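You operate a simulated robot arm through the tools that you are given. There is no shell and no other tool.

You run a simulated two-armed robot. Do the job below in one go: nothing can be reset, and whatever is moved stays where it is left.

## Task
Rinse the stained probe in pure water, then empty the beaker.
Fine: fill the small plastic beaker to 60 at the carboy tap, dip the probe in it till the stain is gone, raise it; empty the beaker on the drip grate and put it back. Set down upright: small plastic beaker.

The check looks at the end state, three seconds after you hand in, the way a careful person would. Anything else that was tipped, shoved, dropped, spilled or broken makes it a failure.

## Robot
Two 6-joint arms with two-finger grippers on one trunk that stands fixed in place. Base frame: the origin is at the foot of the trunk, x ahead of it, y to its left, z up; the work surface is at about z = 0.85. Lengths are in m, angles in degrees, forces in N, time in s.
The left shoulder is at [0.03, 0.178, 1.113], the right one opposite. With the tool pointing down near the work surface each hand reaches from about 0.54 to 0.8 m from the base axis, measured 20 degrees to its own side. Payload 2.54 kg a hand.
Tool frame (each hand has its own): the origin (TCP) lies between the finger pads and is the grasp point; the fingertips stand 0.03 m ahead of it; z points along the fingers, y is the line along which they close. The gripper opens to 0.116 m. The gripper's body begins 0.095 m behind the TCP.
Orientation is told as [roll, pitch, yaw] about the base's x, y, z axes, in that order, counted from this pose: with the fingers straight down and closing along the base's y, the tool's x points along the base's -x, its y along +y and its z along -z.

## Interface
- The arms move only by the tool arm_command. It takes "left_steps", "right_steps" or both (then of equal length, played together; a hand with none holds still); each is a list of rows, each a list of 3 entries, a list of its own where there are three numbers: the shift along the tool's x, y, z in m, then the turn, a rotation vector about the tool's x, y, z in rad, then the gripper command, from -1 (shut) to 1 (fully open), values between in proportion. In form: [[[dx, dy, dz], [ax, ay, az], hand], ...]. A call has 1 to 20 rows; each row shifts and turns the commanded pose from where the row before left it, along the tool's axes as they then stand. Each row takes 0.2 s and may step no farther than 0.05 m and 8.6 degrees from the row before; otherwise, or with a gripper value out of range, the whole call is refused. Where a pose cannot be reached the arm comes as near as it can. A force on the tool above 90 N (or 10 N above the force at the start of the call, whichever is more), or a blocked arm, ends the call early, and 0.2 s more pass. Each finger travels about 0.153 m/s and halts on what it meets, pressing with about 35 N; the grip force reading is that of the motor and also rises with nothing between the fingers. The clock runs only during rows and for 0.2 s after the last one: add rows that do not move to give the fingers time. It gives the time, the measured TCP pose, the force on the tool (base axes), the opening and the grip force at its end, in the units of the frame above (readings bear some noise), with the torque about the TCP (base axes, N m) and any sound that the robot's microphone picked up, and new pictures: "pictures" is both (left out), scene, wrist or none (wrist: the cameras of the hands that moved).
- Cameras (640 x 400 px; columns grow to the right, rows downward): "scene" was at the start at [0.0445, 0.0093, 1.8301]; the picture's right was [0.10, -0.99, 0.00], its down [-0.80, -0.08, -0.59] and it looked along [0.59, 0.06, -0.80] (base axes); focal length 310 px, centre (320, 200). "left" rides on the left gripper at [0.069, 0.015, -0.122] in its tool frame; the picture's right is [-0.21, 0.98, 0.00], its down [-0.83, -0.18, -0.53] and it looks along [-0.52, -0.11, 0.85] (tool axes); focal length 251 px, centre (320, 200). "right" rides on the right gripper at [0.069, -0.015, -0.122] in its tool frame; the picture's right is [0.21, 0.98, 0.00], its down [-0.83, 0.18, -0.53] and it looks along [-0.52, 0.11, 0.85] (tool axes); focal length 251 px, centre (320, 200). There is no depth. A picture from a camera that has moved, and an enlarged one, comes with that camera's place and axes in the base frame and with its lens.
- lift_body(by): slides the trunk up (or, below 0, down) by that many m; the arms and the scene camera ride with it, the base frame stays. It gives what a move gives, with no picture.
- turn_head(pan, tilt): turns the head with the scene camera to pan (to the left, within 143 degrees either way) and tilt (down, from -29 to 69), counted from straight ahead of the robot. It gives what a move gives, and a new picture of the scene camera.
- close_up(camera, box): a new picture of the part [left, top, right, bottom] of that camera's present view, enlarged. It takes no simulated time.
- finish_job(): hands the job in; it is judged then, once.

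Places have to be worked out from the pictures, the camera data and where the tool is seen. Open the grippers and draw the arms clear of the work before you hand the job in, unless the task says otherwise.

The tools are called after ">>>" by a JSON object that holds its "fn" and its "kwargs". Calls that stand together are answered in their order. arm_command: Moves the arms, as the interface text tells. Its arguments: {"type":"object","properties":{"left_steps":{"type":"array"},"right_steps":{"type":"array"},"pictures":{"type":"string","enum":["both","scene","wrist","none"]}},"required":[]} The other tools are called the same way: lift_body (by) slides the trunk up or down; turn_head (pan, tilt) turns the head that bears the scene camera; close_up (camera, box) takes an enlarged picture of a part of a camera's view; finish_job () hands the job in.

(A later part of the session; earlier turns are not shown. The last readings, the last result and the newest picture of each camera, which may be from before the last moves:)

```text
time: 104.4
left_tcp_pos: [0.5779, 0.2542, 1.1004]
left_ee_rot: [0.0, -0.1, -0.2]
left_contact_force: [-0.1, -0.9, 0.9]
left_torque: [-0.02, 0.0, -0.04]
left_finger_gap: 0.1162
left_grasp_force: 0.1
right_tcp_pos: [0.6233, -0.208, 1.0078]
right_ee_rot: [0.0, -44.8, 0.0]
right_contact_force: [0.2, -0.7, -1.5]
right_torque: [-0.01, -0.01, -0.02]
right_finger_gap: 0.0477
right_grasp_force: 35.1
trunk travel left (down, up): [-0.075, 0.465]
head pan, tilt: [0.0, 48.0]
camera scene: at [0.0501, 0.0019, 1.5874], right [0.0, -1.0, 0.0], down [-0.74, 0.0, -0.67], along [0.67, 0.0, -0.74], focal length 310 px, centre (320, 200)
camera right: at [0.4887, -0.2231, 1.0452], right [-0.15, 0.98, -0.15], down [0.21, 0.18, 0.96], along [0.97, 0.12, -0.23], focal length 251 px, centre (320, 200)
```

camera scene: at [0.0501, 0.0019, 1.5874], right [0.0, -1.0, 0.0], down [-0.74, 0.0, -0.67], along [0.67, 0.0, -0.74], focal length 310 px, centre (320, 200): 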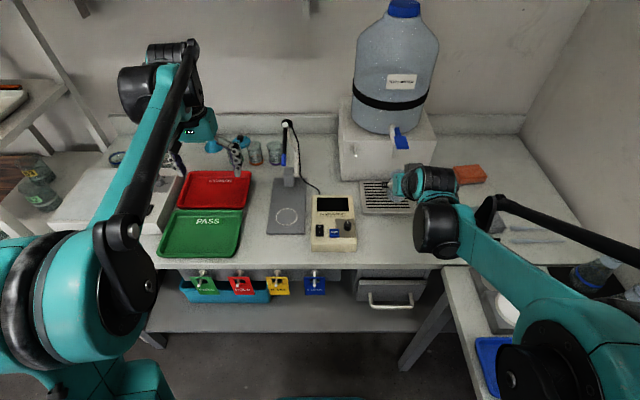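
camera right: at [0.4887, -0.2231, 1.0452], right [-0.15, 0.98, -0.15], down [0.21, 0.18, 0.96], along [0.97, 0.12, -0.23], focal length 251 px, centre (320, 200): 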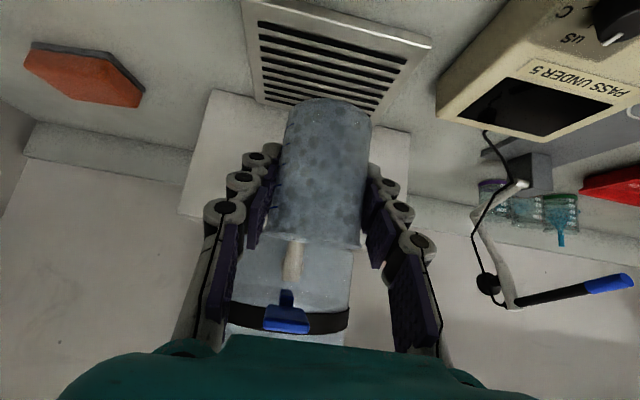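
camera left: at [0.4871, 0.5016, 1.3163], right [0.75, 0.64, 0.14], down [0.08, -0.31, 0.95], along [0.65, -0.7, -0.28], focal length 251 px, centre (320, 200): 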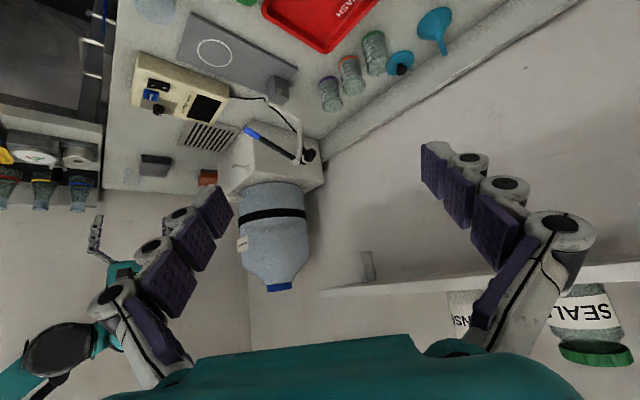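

Held well. The white background here may show the level; zoom the right camera on the held beaker and the left camera on the probe.

>>> {"fn": "close_up", "kwargs": {"camera": "right", "box": [260, 90, 390, 260]}}

>>> {"fn": "close_up", "kwargs": {"camera": "left", "box": [150, 180, 310, 400]}}

>>> {"fn": "close_up", "kwargs": {"camera": "scene", "box": [260, 110, 320, 190]}}

```text
2.35 times, centred on (325, 175) of right
camera zoom: at [0.4887, -0.2231, 1.0452], right [-0.15, 0.98, -0.15], down [0.21, 0.18, 0.96], along [0.97, 0.12, -0.23], focal length 592 px, centre (308, 259)
```

zoom: 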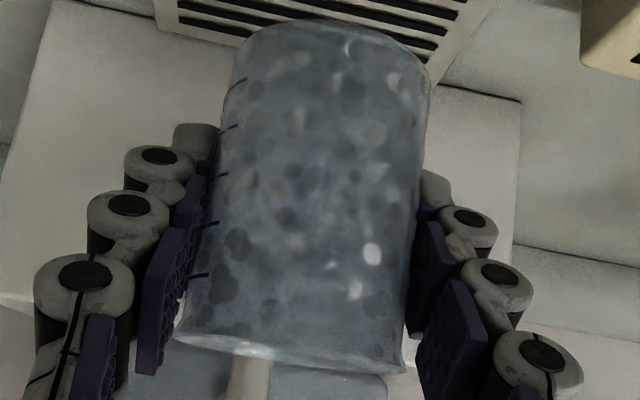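

```text
1.82 times, centred on (230, 290) of left
camera zoom: at [0.5094, 0.2689, 1.2227], right [0.22, 0.98, 0.0], down [0.83, -0.18, 0.53], along [0.52, -0.11, -0.85], focal length 457 px, centre (484, 36)
```

zoom: 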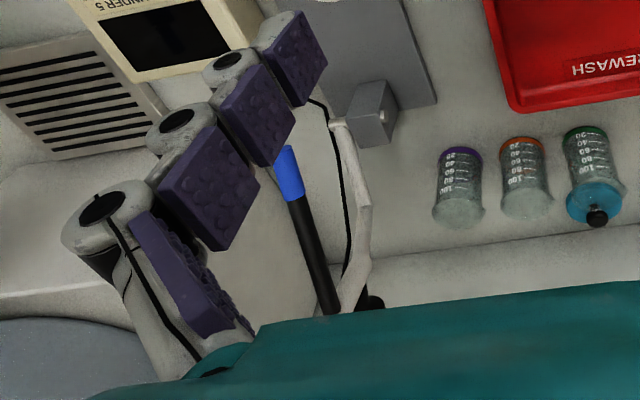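

```text
5.00 times, centred on (290, 150) of scene
camera zoom: at [0.0501, 0.0019, 1.5874], right [0.0, -1.0, 0.0], down [-0.74, 0.0, -0.67], along [0.67, 0.0, -0.74], focal length 1550 px, centre (470, 450)
```

zoom: 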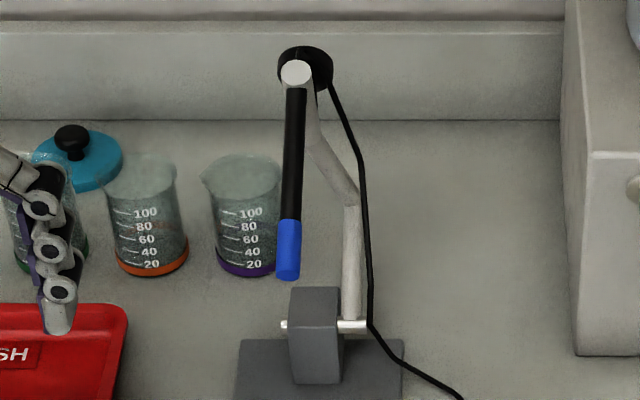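

I'll move the left hand up/left out of the way, and carry the beaker level across the meter to in front of the plate (x≈0.60, y≈0.103).

>>> {"fn": "arm_command", "kwargs": {"left_steps": [[[0, 0.03, -0.025], [0, 0, 0], 1], [[0, 0.03, -0.025], [0, 0, 0], 1], [[0, 0.03, -0.025], [0, 0, 0], 1], [[0, 0.03, -0.025], [0, 0, 0], 1], [[0, 0, 0], [0, 0, 0], 1], [[0, 0, 0], [0, 0, 0], 1], [[0, 0, 0], [0, 0, 0], 1], [[0, 0, 0], [0, 0, 0], 1], [[0, 0, 0], [0, 0, 0], 1], [[0, 0, 0], [0, 0, 0], 1], [[0, 0, 0], [0, 0, 0], 1], [[0, 0, 0], [0, 0, 0], 1], [[0, 0, 0], [0, 0, 0], 1], [[0, 0, 0], [0, 0, 0], 1]], "right_steps": [[[0.0014, 0.012, -0.0014], [0, 0, 0], -0.4], [[0.0014, 0.022, -0.0014], [0, 0, 0], -0.4], [[0.0014, 0.028, -0.0014], [0, 0, 0], -0.4], [[0.0014, 0.028, -0.0014], [0, 0, 0], -0.4], [[0.0014, 0.028, -0.0014], [0, 0, 0], -0.4], [[0.0014, 0.028, -0.0014], [0, 0, 0], -0.4], [[0.0014, 0.028, -0.0014], [0, 0, 0], -0.4], [[0.0014, 0.028, -0.0014], [0, 0, 0], -0.4], [[0.0014, 0.028, -0.0014], [0, 0, 0], -0.4], [[0.0014, 0.028, -0.0014], [0, 0, 0], -0.4], [[0.0014, 0.024, -0.0014], [0, 0, 0], -0.4], [[0.0009, 0.018, -0.0009], [0, 0, 0], -0.4], [[0, 0.011, 0], [0, 0, 0], -0.4], [[0, 0, 0], [0, 0, 0], -0.4]], "pictures": "both"}}

>>> {"fn": "close_up", "kwargs": {"camera": "scene", "box": [240, 110, 360, 250]}}

```text
time: 107.4
left_tcp_pos: [0.5783, 0.375, 1.2003]
left_ee_rot: [0.0, 0.0, -0.1]
left_contact_force: [0.3, -0.1, 0.1]
left_torque: [-0.05, 0.0, 0.02]
left_finger_gap: 0.1162
left_grasp_force: 0.0
right_tcp_pos: [0.6015, 0.1032, 1.0079]
right_ee_rot: [0.0, -44.7, 0.0]
right_contact_force: [0.1, -0.6, -0.4]
right_torque: [0.0, 0.01, -0.02]
right_finger_gap: 0.0476
right_grasp_force: 35.3
trunk travel left (down, up): [-0.075, 0.465]
head pan, tilt: [0.0, 48.0]
camera scene: at [0.05, 0.0019, 1.5874], right [0.0, -1.0, 0.0], down [-0.74, 0.0, -0.67], along [0.67, 0.0, -0.74], focal length 310 px, centre (320, 200)
camera right: at [0.4661, 0.0877, 1.0452], right [-0.15, 0.98, -0.15], down [0.21, 0.18, 0.96], along [0.97, 0.11, -0.23], focal length 251 px, centre (320, 200)
camera left: at [0.5099, 0.3897, 1.3223], right [0.22, 0.98, 0.0], down [0.83, -0.18, 0.53], along [0.52, -0.11, -0.85], focal length 251 px, centre (320, 200)
```

scene: 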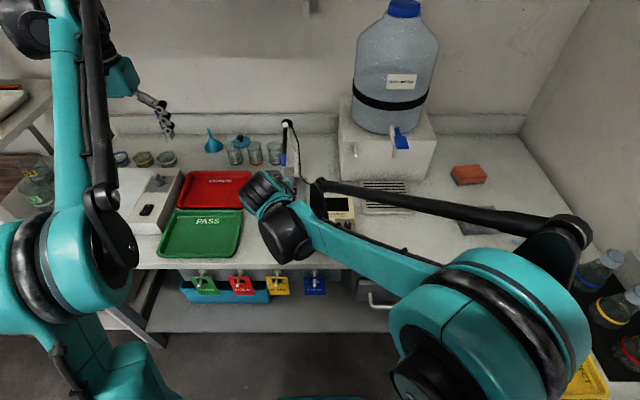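
right: 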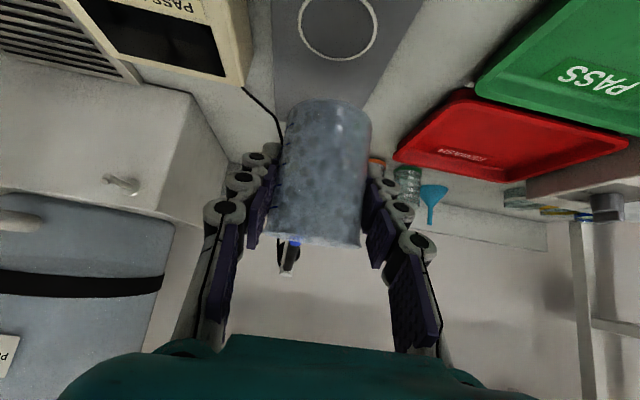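
left: 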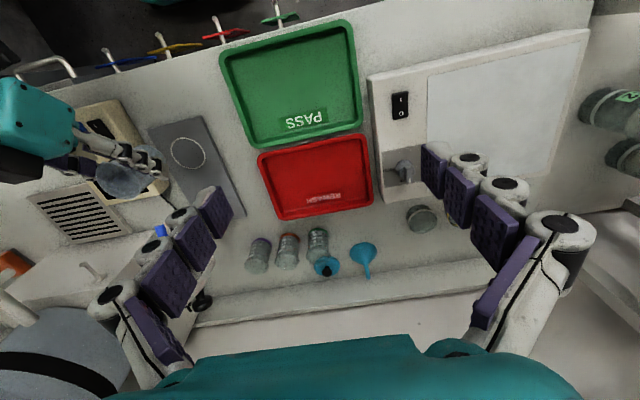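

```text
2.86 times, centred on (300, 180) of scene
camera zoom: at [0.05, 0.0019, 1.5874], right [0.0, -1.0, 0.0], down [-0.74, 0.0, -0.67], along [0.67, 0.0, -0.74], focal length 886 px, centre (377, 257)
```

zoom: 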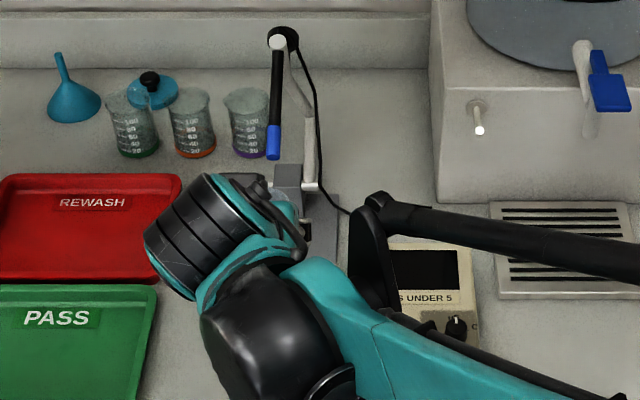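

Now lower to ~4 cm above the plate, then forward to x≈0.637 over the circle.

>>> {"fn": "arm_command", "kwargs": {"right_steps": [[[0.01, 0, 0.01], [0, 0, 0], -0.4], [[0.015, 0, 0.015], [0, 0, 0], -0.4], [[0.013, 0, 0.013], [0, 0, 0], -0.4], [[0.007, 0, 0.007], [0, 0, 0], -0.4], [[-0.008, 0, 0.008], [0, 0, 0], -0.4], [[-0.011, 0, 0.011], [0, 0, 0], -0.4], [[-0.006, 0, 0.006], [0, 0, 0], -0.4], [[0, 0, 0], [0, 0, 0], -0.4]], "pictures": "both"}}

>>> {"fn": "close_up", "kwargs": {"camera": "left", "box": [0, 60, 260, 330]}}

>>> {"fn": "close_up", "kwargs": {"camera": "scene", "box": [250, 110, 350, 240]}}

```text
time: 109.2
left_tcp_pos: [0.5781, 0.3745, 1.2002]
left_ee_rot: [0.0, 0.1, -0.1]
left_contact_force: [0.7, 0.9, -0.2]
left_torque: [-0.04, -0.06, -0.03]
left_finger_gap: 0.116
left_grasp_force: 0.1
right_tcp_pos: [0.6362, 0.1038, 0.9439]
right_ee_rot: [0.0, -44.9, -0.1]
right_contact_force: [-0.6, 0.2, -0.5]
right_torque: [-0.01, -0.02, 0.03]
right_finger_gap: 0.0478
right_grasp_force: 35.1
trunk travel left (down, up): [-0.075, 0.465]
head pan, tilt: [0.0, 48.0]
camera scene: at [0.05, 0.002, 1.5874], right [0.0, -1.0, 0.0], down [-0.74, 0.0, -0.67], along [0.67, 0.0, -0.74], focal length 310 px, centre (320, 200)
camera right: at [0.501, 0.0876, 0.9816], right [-0.15, 0.98, -0.15], down [0.21, 0.18, 0.96], along [0.97, 0.12, -0.23], focal length 251 px, centre (320, 200)
```

scene: 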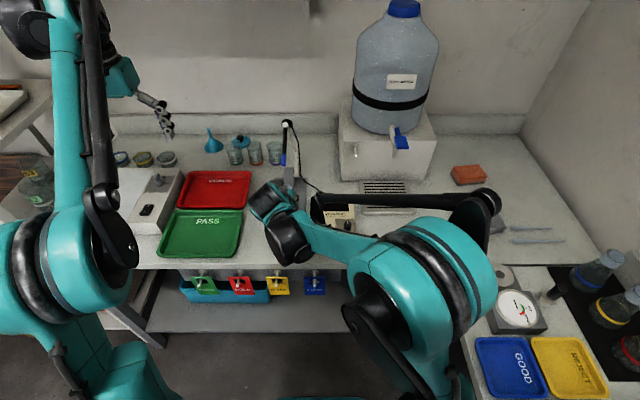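
right: 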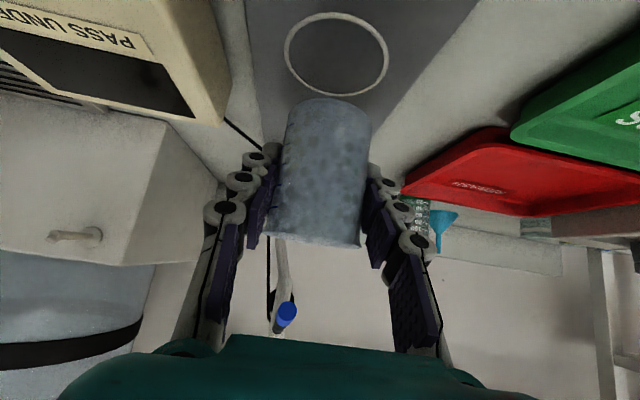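

```text
1.48 times, centred on (130, 195) of left
camera zoom: at [0.5098, 0.3898, 1.3223], right [0.22, 0.98, 0.0], down [0.83, -0.18, 0.53], along [0.52, -0.11, -0.85], focal length 372 px, centre (602, 207)
```

zoom: 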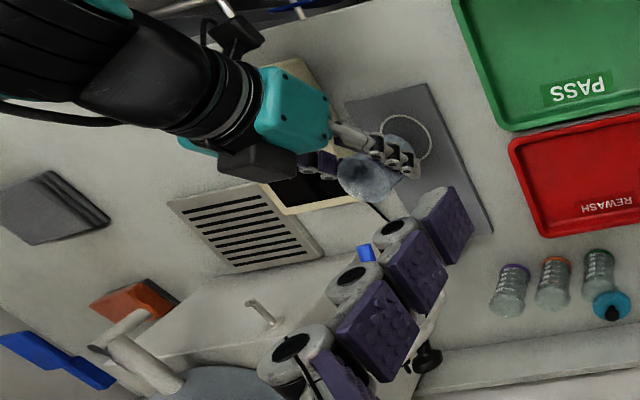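

```text
3.08 times, centred on (300, 175) of scene
camera zoom: at [0.05, 0.002, 1.5874], right [0.0, -1.0, 0.0], down [-0.74, 0.0, -0.67], along [0.67, 0.0, -0.74], focal length 954 px, centre (382, 277)
```

zoom: 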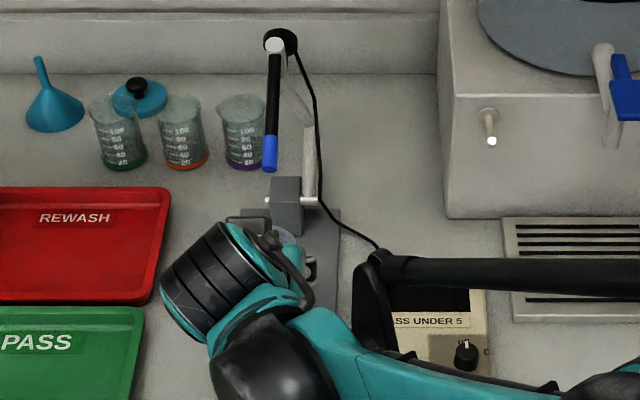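

The circle works out at about (0.63, 0.10). I'll shift back 10 mm, and lower toward the plate.

>>> {"fn": "arm_command", "kwargs": {"right_steps": [[[0.0071, -0.0025, -0.0071], [0, 0, 0], -0.4], [[0.0085, 0, 0.0085], [0, 0, 0], -0.4], [[0.0071, 0, 0.0071], [0, 0, 0], -0.4], [[0.0021, 0, 0.0021], [0, 0, 0], -0.4], [[0, 0, 0], [0, 0, 0], -0.4]], "pictures": "wrist"}}

>>> {"fn": "close_up", "kwargs": {"camera": "scene", "box": [250, 160, 370, 260]}}

```text
time: 110.4
left_tcp_pos: [0.5786, 0.3739, 1.2004]
left_ee_rot: [0.0, 0.2, -0.2]
left_contact_force: [-0.8, 1.2, -0.1]
left_torque: [-0.02, -0.02, 0.01]
left_finger_gap: 0.1161
left_grasp_force: 0.1
right_tcp_pos: [0.6255, 0.0992, 0.9193]
right_ee_rot: [0.1, -45.0, -0.1]
right_contact_force: [-0.4, 0.1, -1.1]
right_torque: [-0.01, -0.03, -0.06]
right_finger_gap: 0.0475
right_grasp_force: 34.9
trunk travel left (down, up): [-0.075, 0.465]
head pan, tilt: [0.0, 48.0]
camera right: at [0.4908, 0.0846, 0.9568], right [-0.15, 0.98, -0.15], down [0.21, 0.18, 0.96], along [0.97, 0.12, -0.23], focal length 251 px, centre (320, 200)
```

right: 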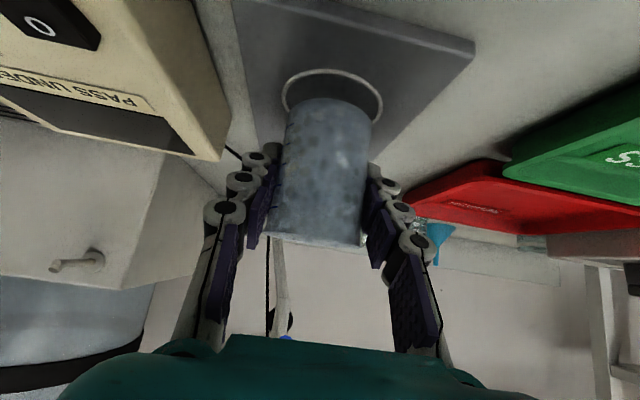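

```text
4.00 times, centred on (310, 210) of scene
camera zoom: at [0.05, 0.002, 1.5874], right [0.0, -1.0, 0.0], down [-0.74, 0.0, -0.67], along [0.67, 0.0, -0.74], focal length 1240 px, centre (360, 160)
```

zoom: 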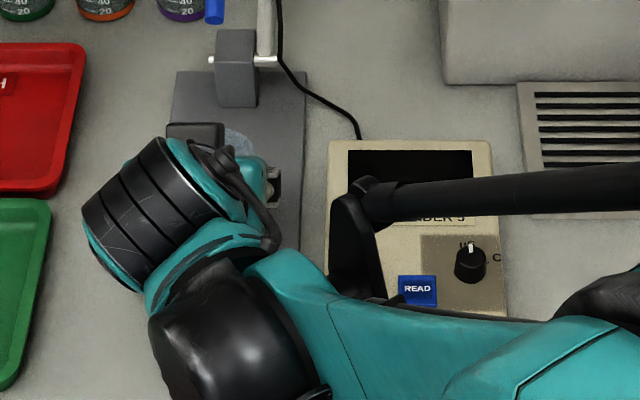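

Beaker is over the circle. Lower in small steps until contact.

>>> {"fn": "arm_command", "kwargs": {"right_steps": [[[0.0028, 0.001, 0.0028], [0, 0, 0], -0.4], [[0.0021, 0, 0.0021], [0, 0, 0], -0.4], [[0, 0, 0], [0, 0, 0], -0.4]], "pictures": "none"}}

```text
time: 111.2
left_tcp_pos: [0.5788, 0.3758, 1.1997]
left_ee_rot: [0.0, 0.0, -0.2]
left_contact_force: [-0.5, -0.4, 0.4]
left_torque: [-0.01, 0.01, -0.01]
left_finger_gap: 0.116
left_grasp_force: 0.2
right_tcp_pos: [0.6266, 0.1009, 0.9121]
right_ee_rot: [-0.1, -45.0, 0.0]
right_contact_force: [0.1, -0.6, -0.5]
right_torque: [0.03, 0.01, -0.01]
right_finger_gap: 0.0478
right_grasp_force: 34.9
trunk travel left (down, up): [-0.075, 0.465]
head pan, tilt: [0.0, 48.0]
```

>>> {"fn": "arm_command", "kwargs": {"right_steps": [[[0.0011, 0, 0.0011], [0, 0, 0], -0.4], [[0.0011, 0, 0.0011], [0, 0, 0], -0.4], [[0, 0, 0], [0, 0, 0], -0.4]], "pictures": "none"}}

```text
time: 112.0
left_tcp_pos: [0.5793, 0.3751, 1.2001]
left_ee_rot: [0.0, 0.0, -0.1]
left_contact_force: [1.0, -0.6, 0.3]
left_torque: [0.01, -0.01, -0.02]
left_finger_gap: 0.1163
left_grasp_force: 0.2
right_tcp_pos: [0.6254, 0.1011, 0.91]
right_ee_rot: [0.0, -44.9, -0.1]
right_contact_force: [0.2, -0.7, -0.5]
right_torque: [-0.02, 0.02, 0.01]
right_finger_gap: 0.0478
right_grasp_force: 34.8
trunk travel left (down, up): [-0.075, 0.465]
head pan, tilt: [0.0, 48.0]
```

Still in free air at 0.910; continue gently.

>>> {"fn": "arm_command", "kwargs": {"right_steps": [[[0.0011, 0, 0.0011], [0, 0, 0], -0.4], [[0.0011, 0, 0.0011], [0, 0, 0], -0.4], [[0, 0, 0], [0, 0, 0], -0.4]], "pictures": "none"}}

>>> {"fn": "arm_command", "kwargs": {"right_steps": [[[0.0008, 0, 0.0008], [0, 0, 0], -0.4], [[0.0008, 0, 0.0008], [0, 0, 0], -0.4], [[0, 0, 0], [0, 0, 0], -0.4]], "pictures": "none"}}

```text
time: 112.8
left_tcp_pos: [0.5775, 0.3758, 1.201]
left_ee_rot: [0.0, 0.0, -0.1]
left_contact_force: [0.7, -0.4, 0.0]
left_torque: [0.01, -0.01, 0.01]
left_finger_gap: 0.1161
left_grasp_force: 0.0
right_tcp_pos: [0.626, 0.1022, 0.9061]
right_ee_rot: [0.0, -44.9, 0.0]
right_contact_force: [-0.5, -0.3, 0.0]
right_torque: [-0.01, 0.01, 0.0]
right_finger_gap: 0.0475
right_grasp_force: 35.2
trunk travel left (down, up): [-0.075, 0.465]
head pan, tilt: [0.0, 48.0]
```

```text
time: 113.6
left_tcp_pos: [0.5783, 0.3743, 1.2007]
left_ee_rot: [0.0, 0.1, -0.1]
left_contact_force: [-0.2, 0.7, 0.4]
left_torque: [0.03, 0.04, 0.02]
left_finger_gap: 0.1161
left_grasp_force: 0.0
right_tcp_pos: [0.6254, 0.1012, 0.9033]
right_ee_rot: [0.0, -45.0, 0.0]
right_contact_force: [0.2, 0.1, -0.3]
right_torque: [-0.02, 0.01, -0.05]
right_finger_gap: 0.0474
right_grasp_force: 34.9
trunk travel left (down, up): [-0.075, 0.465]
head pan, tilt: [0.0, 48.0]
```

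>>> {"fn": "arm_command", "kwargs": {"right_steps": [[[0.0011, 0, 0.0011], [0, 0, 0], -0.4], [[0.0008, 0, 0.0008], [0, 0, 0], -0.4], [[0, 0, 0], [0, 0, 0], -0.4]], "pictures": "none"}}

>>> {"fn": "arm_command", "kwargs": {"right_steps": [[[0.0007, 0, 0.0007], [0, 0, 0], -0.4], [[0.0007, 0, 0.0007], [0, 0, 0], -0.4], [[0, 0, 0], [0, 0, 0], -0.4]], "pictures": "wrist"}}

```text
time: 114.4
left_tcp_pos: [0.5769, 0.376, 1.2012]
left_ee_rot: [0.0, 0.0, -0.1]
left_contact_force: [-0.4, -0.5, 0.2]
left_torque: [0.01, -0.02, 0.02]
left_finger_gap: 0.1159
left_grasp_force: 0.0
right_tcp_pos: [0.6249, 0.1015, 0.9036]
right_ee_rot: [0.1, -45.0, 0.1]
right_contact_force: [5.5, 1.3, 24.8]
right_torque: [0.08, -0.38, 0.01]
right_finger_gap: 0.0479
right_grasp_force: 35.5
trunk travel left (down, up): [-0.075, 0.465]
head pan, tilt: [0.0, 48.0]
```

```text
time: 115.2
left_tcp_pos: [0.5762, 0.375, 1.2011]
left_ee_rot: [0.0, 0.0, -0.1]
left_contact_force: [0.5, 0.2, -0.4]
left_torque: [-0.04, -0.02, 0.03]
left_finger_gap: 0.1162
left_grasp_force: 0.1
right_tcp_pos: [0.6239, 0.1014, 0.9003]
right_ee_rot: [0.0, -45.0, 0.0]
right_contact_force: [2.7, 1.2, 25.1]
right_torque: [0.04, -0.39, 0.0]
right_finger_gap: 0.0473
right_grasp_force: 35.1
trunk travel left (down, up): [-0.075, 0.465]
head pan, tilt: [0.0, 48.0]
camera right: at [0.4896, 0.086, 0.9375], right [-0.15, 0.98, -0.15], down [0.21, 0.18, 0.96], along [0.97, 0.12, -0.23], focal length 251 px, centre (320, 200)
```

right: 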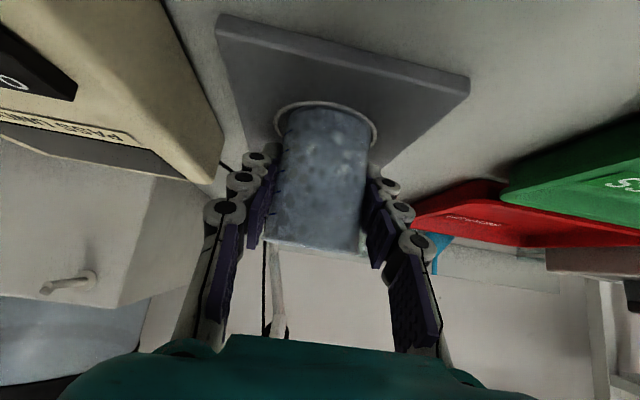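

Contact (25 N): beaker is down inside the circle. I'll relieve the pressure slightly and open, then withdraw straight back.

>>> {"fn": "arm_command", "kwargs": {"right_steps": [[[-0.0012, 0, -0.0012], [0, 0, 0], -0.4], [[0, 0, 0], [0, 0, 0], 0.0], [[0, 0, 0], [0, 0, 0], 0.4], [[0, 0, 0], [0, 0, 0], 0.6]], "pictures": "wrist"}}

```text
time: 116.2
left_tcp_pos: [0.5788, 0.3755, 1.2016]
left_ee_rot: [0.0, -0.1, -0.1]
left_contact_force: [-0.6, -0.2, 0.0]
left_torque: [0.01, -0.03, 0.0]
left_finger_gap: 0.1157
left_grasp_force: 0.0
right_tcp_pos: [0.6265, 0.1012, 0.9015]
right_ee_rot: [0.0, -44.7, 0.0]
right_contact_force: [0.2, -0.4, 0.4]
right_torque: [0.0, 0.0, -0.01]
right_finger_gap: 0.0928
right_grasp_force: 0.2
trunk travel left (down, up): [-0.075, 0.465]
head pan, tilt: [0.0, 48.0]
camera right: at [0.4908, 0.0859, 0.9384], right [-0.15, 0.98, -0.15], down [0.21, 0.18, 0.96], along [0.97, 0.11, -0.23], focal length 251 px, centre (320, 200)
```

right: 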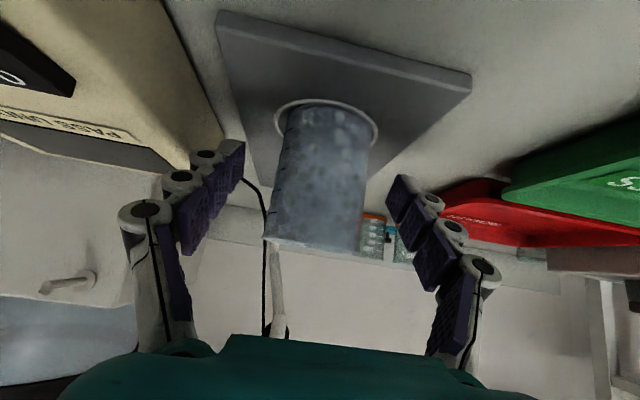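

Standing upright in the circle. Withdraw back, up, then to the right side.

>>> {"fn": "arm_command", "kwargs": {"right_steps": [[[0.0142, 0, -0.0142], [0, 0, 0], 0.6], [[0.0177, 0, -0.0177], [0, 0, 0], 0.6], [[-0.0265, 0, -0.0265], [0, 0, 0], 0.6], [[-0.0265, 0, -0.0265], [0, 0, 0], 0.6], [[-0.0265, 0, -0.0265], [0, 0, 0], 0.6], [[-0.0265, 0, -0.0265], [0, 0, 0], 0.6], [[0, -0.045, 0], [0, 0, 0], 0.6], [[0, -0.045, 0], [0, 0, 0], 0.6], [[0, -0.045, 0], [0, 0, 0], 0.6], [[0, -0.045, 0], [0, 0, 0], 0.6], [[0, -0.045, 0], [0, 0, 0], 0.6], [[0, -0.045, 0], [0, 0, 0], 0.6], [[0, 0, 0], [0, 0, 0], 0.6]], "pictures": "both"}}

>>> {"fn": "close_up", "kwargs": {"camera": "scene", "box": [250, 105, 350, 245]}}

>>> {"fn": "close_up", "kwargs": {"camera": "left", "box": [100, 80, 260, 330]}}

```text
time: 119.0
left_tcp_pos: [0.5786, 0.3762, 1.2003]
left_ee_rot: [-0.1, -0.1, -0.1]
left_contact_force: [-0.2, 0.1, 0.1]
left_torque: [0.0, -0.02, 0.01]
left_finger_gap: 0.1156
left_grasp_force: 0.1
right_tcp_pos: [0.5805, -0.17, 1.0512]
right_ee_rot: [0.0, -44.9, 0.0]
right_contact_force: [-0.8, 0.3, 0.0]
right_torque: [0.0, -0.01, 0.0]
right_finger_gap: 0.0928
right_grasp_force: 0.0
trunk travel left (down, up): [-0.075, 0.465]
head pan, tilt: [0.0, 48.0]
camera scene: at [0.05, 0.0025, 1.5874], right [0.0, -1.0, 0.0], down [-0.74, 0.0, -0.67], along [0.67, 0.0, -0.74], focal length 310 px, centre (320, 200)
camera right: at [0.4464, -0.1848, 1.0882], right [-0.15, 0.98, -0.15], down [0.21, 0.18, 0.96], along [0.97, 0.12, -0.23], focal length 251 px, centre (320, 200)
```

scene: 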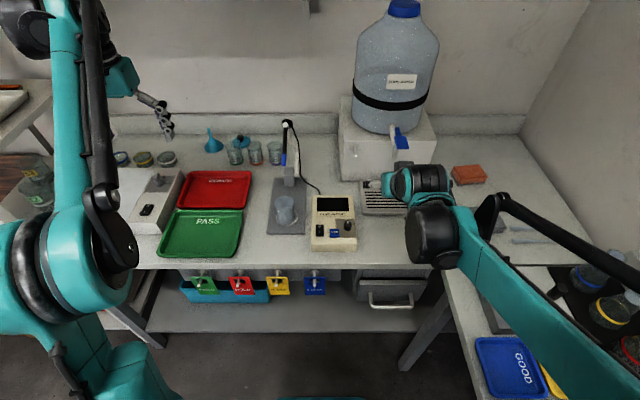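
right: 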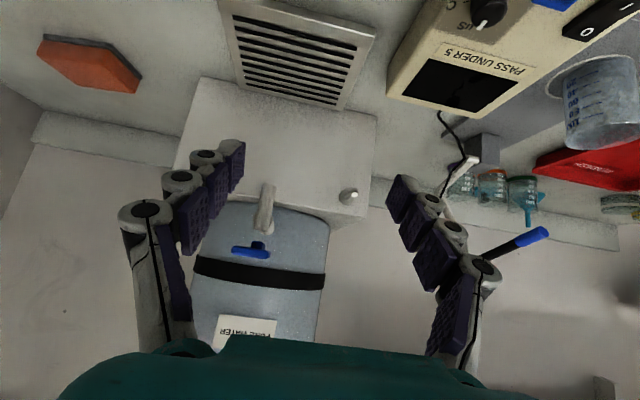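

```text
2.86 times, centred on (300, 175) of scene
camera zoom: at [0.05, 0.0025, 1.5874], right [0.0, -1.0, 0.0], down [-0.74, 0.0, -0.67], along [0.67, 0.0, -0.74], focal length 886 px, centre (377, 271)
```

zoom: 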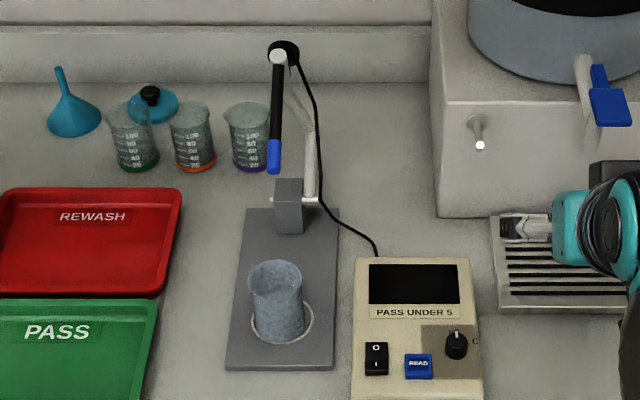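

```text
1.60 times, centred on (180, 205) of left
camera zoom: at [0.5099, 0.3902, 1.3222], right [0.22, 0.98, 0.0], down [0.83, -0.18, 0.53], along [0.52, -0.11, -0.85], focal length 402 px, centre (544, 192)
```

zoom: 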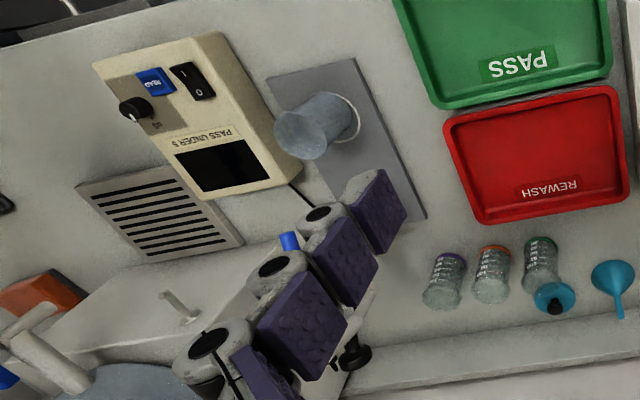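

Beaker stands within the circle. Right camera now sees its graduations — zoom there.

>>> {"fn": "close_up", "kwargs": {"camera": "right", "box": [540, 40, 640, 160]}}

>>> {"fn": "close_up", "kwargs": {"camera": "scene", "box": [270, 185, 305, 235]}}

```text
3.33 times, centred on (590, 100) of right
camera zoom: at [0.4464, -0.1848, 1.0882], right [-0.15, 0.98, -0.15], down [0.21, 0.18, 0.96], along [0.97, 0.12, -0.23], focal length 838 px, centre (-580, 533)
```

zoom: 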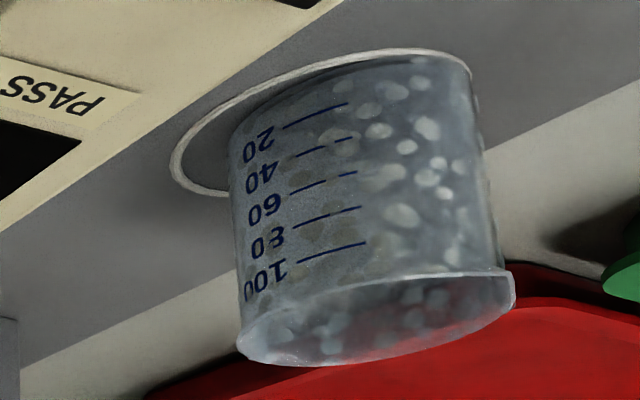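

```text
8.00 times, centred on (288, 210) of scene
camera zoom: at [0.05, 0.0025, 1.5874], right [0.0, -1.0, 0.0], down [-0.74, 0.0, -0.67], along [0.67, 0.0, -0.74], focal length 2480 px, centre (580, 120)
```

zoom: 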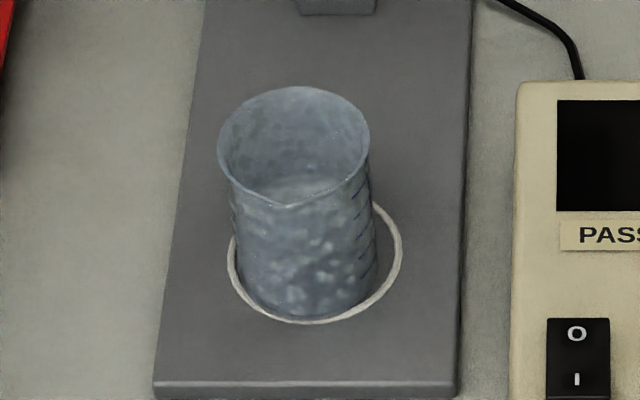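

With the dark plate behind, the water surface shows inside the mouth. Zoom to measure its far edge.

>>> {"fn": "close_up", "kwargs": {"camera": "scene", "box": [275, 192, 297, 214]}}

>>> {"fn": "close_up", "kwargs": {"camera": "right", "box": [560, 50, 630, 150]}}

>>> {"fn": "close_up", "kwargs": {"camera": "left", "box": [155, 125, 200, 170]}}

```text
16.00 times, centred on (286, 203) of scene
camera zoom: at [0.05, 0.0025, 1.5874], right [0.0, -1.0, 0.0], down [-0.74, 0.0, -0.67], along [0.67, 0.0, -0.74], focal length 4959 px, centre (864, 152)
```

zoom: 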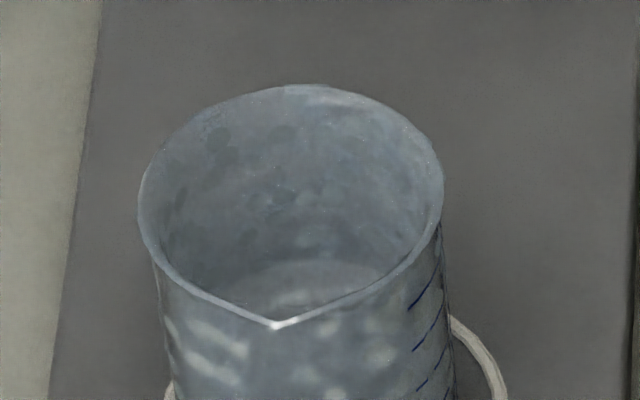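

```text
4.00 times, centred on (595, 100) of right
camera zoom: at [0.4464, -0.1848, 1.0882], right [-0.15, 0.98, -0.15], down [0.21, 0.18, 0.96], along [0.97, 0.12, -0.23], focal length 1006 px, centre (-780, 600)
```

zoom: 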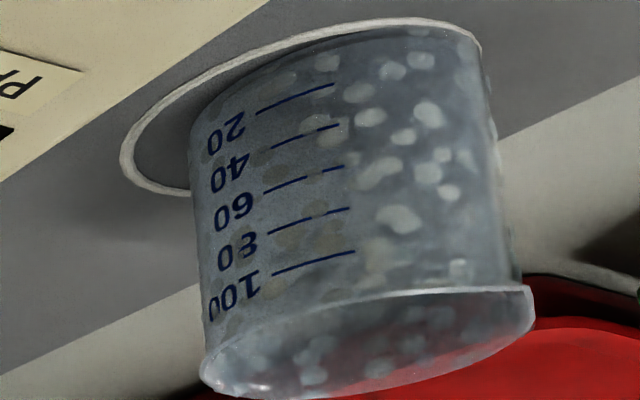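

```text
8.89 times, centred on (178, 148) of left
camera zoom: at [0.5099, 0.3902, 1.3222], right [0.22, 0.98, 0.0], down [0.83, -0.18, 0.53], along [0.52, -0.11, -0.85], focal length 2235 px, centre (1587, 667)
```

zoom: 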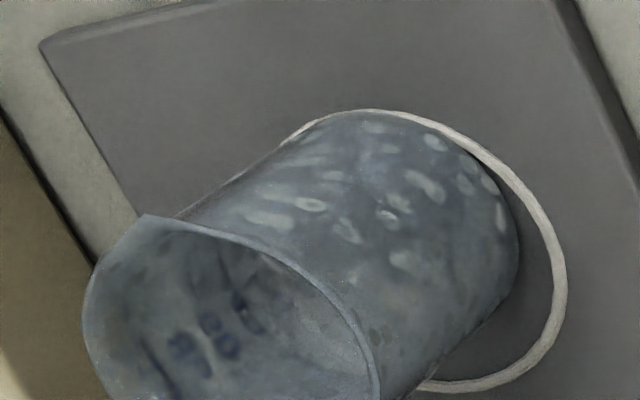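

The surface's far edge gives z≈0.891, i.e. roughly 53 mL. The left camera sees the graduated wall through the mouth; zoom there for a direct reading.

>>> {"fn": "close_up", "kwargs": {"camera": "left", "box": [158, 136, 186, 166]}}

```text
13.33 times, centred on (172, 151) of left
camera zoom: at [0.5099, 0.3902, 1.3222], right [0.22, 0.98, 0.0], down [0.83, -0.18, 0.53], along [0.52, -0.11, -0.85], focal length 3352 px, centre (2293, 853)
```

zoom: 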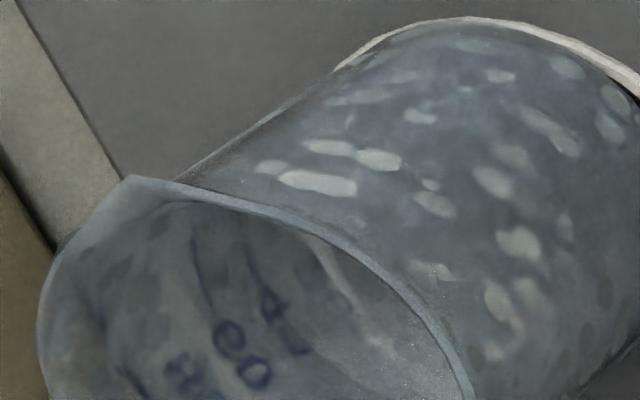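

>>> {"fn": "close_up", "kwargs": {"camera": "left", "box": [164, 142, 184, 168]}}

>>> {"fn": "close_up", "kwargs": {"camera": "left", "box": [160, 140, 192, 180]}}

```text
15.38 times, centred on (174, 155) of left
camera zoom: at [0.5099, 0.3902, 1.3222], right [0.22, 0.98, 0.0], down [0.83, -0.18, 0.53], along [0.52, -0.11, -0.85], focal length 3868 px, centre (2566, 892)
```

zoom: 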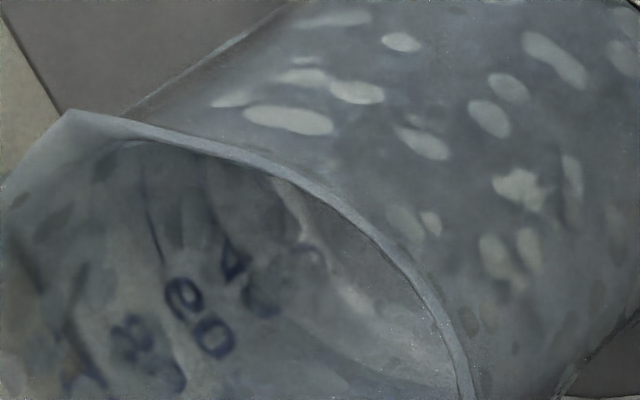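

```text
10.00 times, centred on (176, 160) of left
camera zoom: at [0.5099, 0.3902, 1.3222], right [0.22, 0.98, 0.0], down [0.83, -0.18, 0.53], along [0.52, -0.11, -0.85], focal length 2514 px, centre (1760, 600)
```

zoom: 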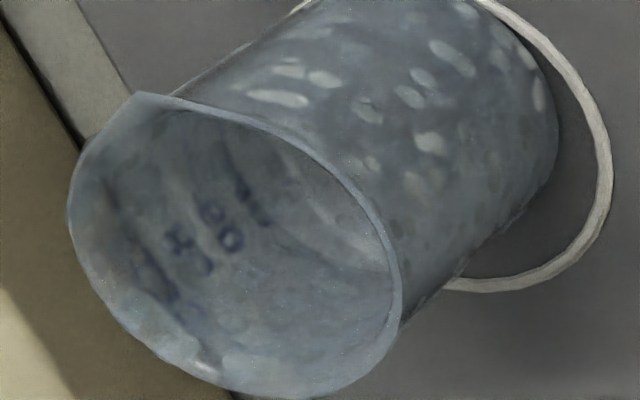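

I can read labels 100/80/60 and part of 40 on the inside. I'll bring the left camera closer and steeper over the beaker for a certain reading.

>>> {"fn": "arm_command", "kwargs": {"left_steps": [[[0, 0, 0], [0, 0, 0.1309], 1], [[0, 0, 0], [0, 0, 0.1309], 1], [[0, 0, 0], [0, 0, 0.1309], 1], [[0, 0, 0], [0, 0, 0.1309], 1], [[0, 0, 0], [0, 0, 0.1309], 1], [[0, 0, 0], [0, 0, 0.1309], 1], [[0, 0, 0], [0, 0, 0.1309], 1], [[0, 0, 0], [0, 0, 0.1309], 1], [[-0.0273, -0.0158, 0.0267], [0, 0, 0], 1], [[-0.0273, -0.0158, 0.0267], [0, 0, 0], 1], [[-0.0273, -0.0158, 0.0267], [0, 0, 0], 1], [[-0.0273, -0.0158, 0.0267], [0, 0, 0], 1], [[-0.0273, -0.0158, 0.0267], [0, 0, 0], 1], [[-0.0273, -0.0158, 0.0267], [0, 0, 0], 1], [[0, 0, 0], [0, 0, 0], 1]], "pictures": "wrist"}}

```text
time: 122.2
left_tcp_pos: [0.577, 0.1849, 1.039]
left_ee_rot: [0.1, 0.0, -59.9]
left_contact_force: [0.5, -0.1, -0.1]
left_torque: [0.0, -0.02, 0.02]
left_finger_gap: 0.1159
left_grasp_force: 0.1
right_tcp_pos: [0.5808, -0.1696, 1.051]
right_ee_rot: [-0.1, -44.8, 0.0]
right_contact_force: [-0.5, -0.1, -0.4]
right_torque: [-0.02, -0.01, 0.05]
right_finger_gap: 0.0927
right_grasp_force: 0.0
trunk travel left (down, up): [-0.075, 0.465]
head pan, tilt: [0.0, 48.0]
camera left: at [0.5566, 0.2517, 1.1618], right [0.95, 0.3, 0.0], down [0.25, -0.81, 0.53], along [0.16, -0.51, -0.85], focal length 251 px, centre (320, 200)
```

left: 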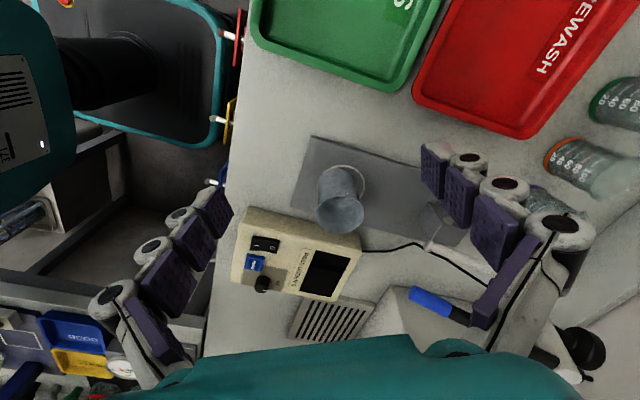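

>>> {"fn": "close_up", "kwargs": {"camera": "left", "box": [312, 160, 372, 235]}}

>>> {"fn": "close_up", "kwargs": {"camera": "left", "box": [322, 185, 362, 235]}}

>>> {"fn": "close_up", "kwargs": {"camera": "left", "box": [390, 230, 640, 400]}}

```text
5.33 times, centred on (342, 198) of left
camera zoom: at [0.5566, 0.2517, 1.1618], right [0.95, 0.3, 0.0], down [0.25, -0.81, 0.53], along [0.16, -0.51, -0.85], focal length 1341 px, centre (203, 213)
```

zoom: 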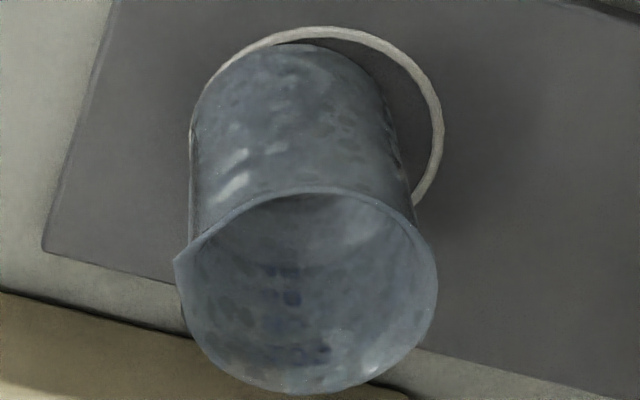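

```text
8.00 times, centred on (342, 210) of left
camera zoom: at [0.5566, 0.2517, 1.1618], right [0.95, 0.3, 0.0], down [0.25, -0.81, 0.53], along [0.16, -0.51, -0.85], focal length 2012 px, centre (144, 120)
```

zoom: 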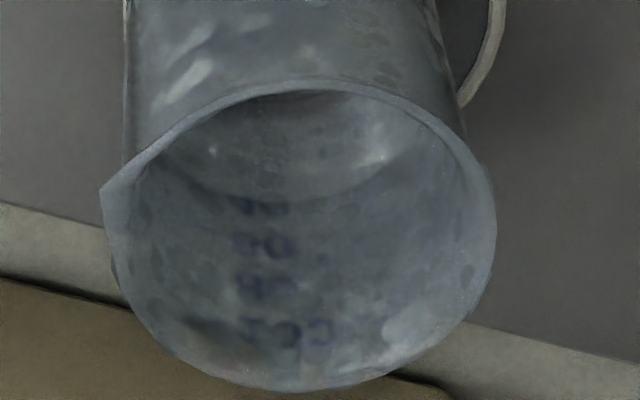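

```text
2.35 times, centred on (515, 315) of left
camera zoom: at [0.5566, 0.2517, 1.1618], right [0.95, 0.3, 0.0], down [0.25, -0.81, 0.53], along [0.16, -0.51, -0.85], focal length 592 px, centre (-139, -71)
```

zoom: 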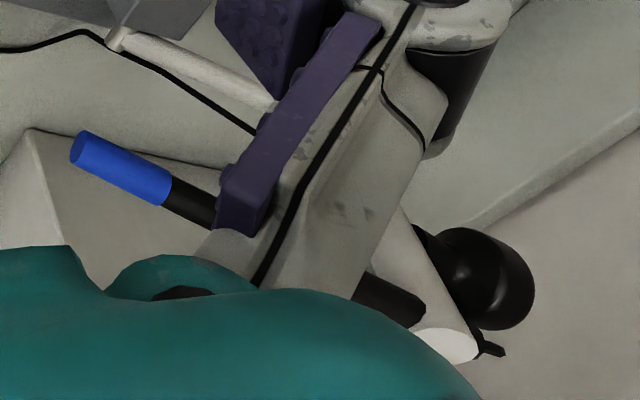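

A direct reading: inside the mouth, labels 100, 80, 60 are dry and the surface just cuts the 40 label — so ≈ 41 mL (about 6.7 mL/s). I need ~19 mL more, so I'll move the left hand away and fetch the beaker back with the right hand.

>>> {"fn": "arm_command", "kwargs": {"left_steps": [[[0.0273, 0.0158, -0.0267], [0, 0, 0], 1], [[0.0273, 0.0158, -0.0267], [0, 0, 0], 1], [[0.0273, 0.0158, -0.0267], [0, 0, 0], 1], [[0.0273, 0.0158, -0.0267], [0, 0, 0], 1], [[0.0273, 0.0158, -0.0267], [0, 0, 0], 1], [[0.0273, 0.0158, -0.0267], [0, 0, 0], 1], [[0, 0, 0], [0, 0, 0], 1], [[0, 0, 0], [0, 0, 0], 1], [[0, 0, 0], [0, 0, 0], 1], [[0, 0, 0], [0, 0, 0], 1], [[0, 0, 0], [0, 0, 0], 1], [[0, 0, 0], [0, 0, 0], 1], [[0, 0, 0], [0, 0, 0], 1], [[0, 0, 0], [0, 0, 0], 1]], "right_steps": [[[0, 0, 0], [0, 0, 0], 0.6], [[0, 0, 0], [0, 0, 0], 0.6], [[0, 0, 0], [0, 0, 0], 0.6], [[0, 0.0451, 0], [0, 0, 0], 0.6], [[0, 0.0451, 0], [0, 0, 0], 0.6], [[0, 0.0451, 0], [0, 0, 0], 0.6], [[0, 0.0451, 0], [0, 0, 0], 0.6], [[0, 0.0451, 0], [0, 0, 0], 0.6], [[0, 0.0451, 0], [0, 0, 0], 0.6], [[0.0265, 0, 0.0265], [0, 0, 0], 0.6], [[0.0265, 0, 0.0265], [0, 0, 0], 0.6], [[0.0265, 0, 0.0265], [0, 0, 0], 0.6], [[0.025, 0, 0.025], [0, 0, 0], 0.6], [[0, 0, 0], [0, 0, 0], 0.6]], "pictures": "both"}}

```text
time: 125.2
left_tcp_pos: [0.5772, 0.3748, 1.2017]
left_ee_rot: [0.1, 0.0, -60.2]
left_contact_force: [0.4, -1.0, 0.5]
left_torque: [0.0, -0.03, 0.02]
left_finger_gap: 0.116
left_grasp_force: 0.1
right_tcp_pos: [0.5807, 0.1015, 0.9044]
right_ee_rot: [0.0, -44.9, 0.0]
right_contact_force: [-0.4, 0.1, -0.2]
right_torque: [-0.01, 0.02, 0.0]
right_finger_gap: 0.0928
right_grasp_force: 0.1
trunk travel left (down, up): [-0.075, 0.465]
head pan, tilt: [0.0, 48.0]
camera scene: at [0.0496, 0.0018, 1.5874], right [0.0, -1.0, 0.0], down [-0.74, 0.0, -0.67], along [0.67, 0.0, -0.74], focal length 310 px, centre (320, 200)
camera right: at [0.4456, 0.0863, 0.9411], right [-0.15, 0.98, -0.15], down [0.21, 0.18, 0.96], along [0.97, 0.11, -0.23], focal length 251 px, centre (320, 200)
camera left: at [0.5562, 0.4406, 1.3231], right [0.95, 0.3, 0.0], down [0.25, -0.81, 0.53], along [0.16, -0.51, -0.85], focal length 251 px, centre (320, 200)
```

scene: 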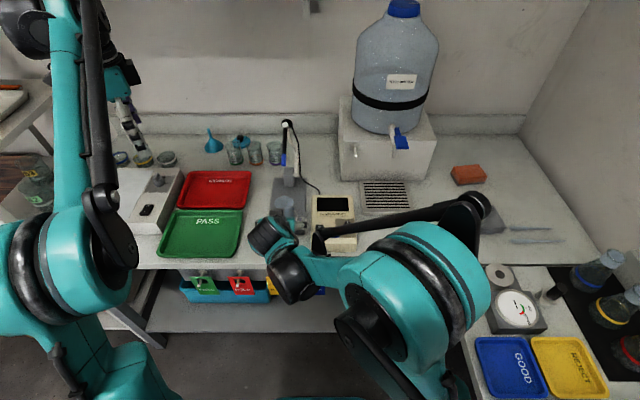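
right: 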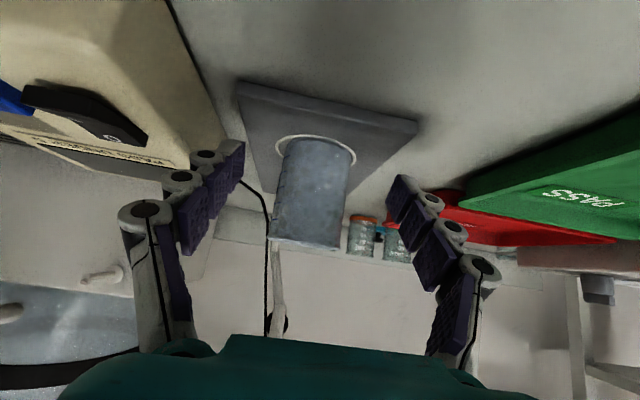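
left: 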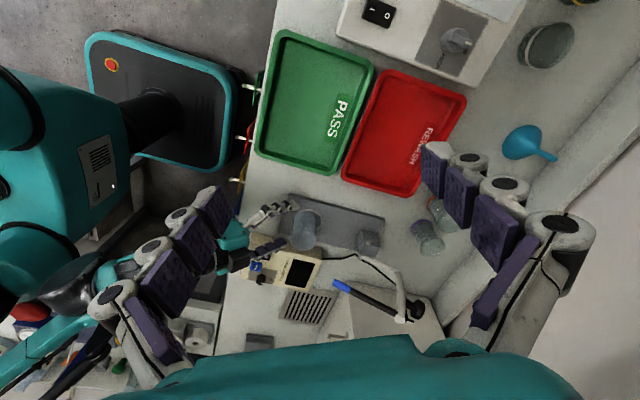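

Advance 46 mm, close, and lift gently.

>>> {"fn": "arm_command", "kwargs": {"right_steps": [[[-0.0163, 0, 0.0163], [0, 0, 0], 0.6], [[-0.0163, 0, 0.0163], [0, 0, 0], 0.6], [[0, 0, 0], [0, 0, 0], 0.6], [[0, 0, 0], [0, 0, 0], 0.2], [[0, 0, 0], [0, 0, 0], -0.05], [[0, 0, 0], [0, 0, 0], -0.4], [[0, 0, 0], [0, 0, 0], -0.4], [[-0.007, 0, -0.007], [0, 0, 0], -0.4], [[-0.014, 0, -0.014], [0, 0, 0], -0.4], [[0.01, 0, -0.01], [0, 0, 0], -0.4], [[0.014, 0, -0.014], [0, 0, 0], -0.4], [[-0.012, 0, -0.012], [0, 0, 0], -0.4], [[-0.02, 0, -0.02], [0, 0, 0], -0.4], [[-0.016, 0, -0.016], [0, 0, 0], -0.4], [[-0.008, 0, -0.008], [0, 0, 0], -0.4], [[0, 0, 0], [0, 0, 0], -0.4]], "pictures": "wrist"}}

```text
time: 128.6
left_tcp_pos: [0.5781, 0.3742, 1.2004]
left_ee_rot: [0.0, 0.0, -60.1]
left_contact_force: [0.6, -0.1, 0.4]
left_torque: [-0.03, -0.02, 0.05]
left_finger_gap: 0.1159
left_grasp_force: 0.0
right_tcp_pos: [0.5924, 0.1026, 1.0129]
right_ee_rot: [0.0, -44.8, 0.0]
right_contact_force: [-0.9, 0.7, -0.7]
right_torque: [0.0, 0.04, -0.01]
right_finger_gap: 0.0475
right_grasp_force: 34.9
trunk travel left (down, up): [-0.075, 0.465]
head pan, tilt: [0.0, 48.0]
camera right: at [0.458, 0.0866, 1.05], right [-0.15, 0.98, -0.15], down [0.21, 0.18, 0.96], along [0.97, 0.11, -0.23], focal length 251 px, centre (320, 200)
```

right: 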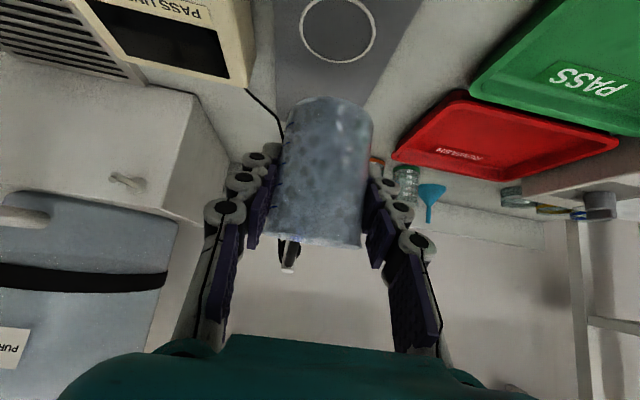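

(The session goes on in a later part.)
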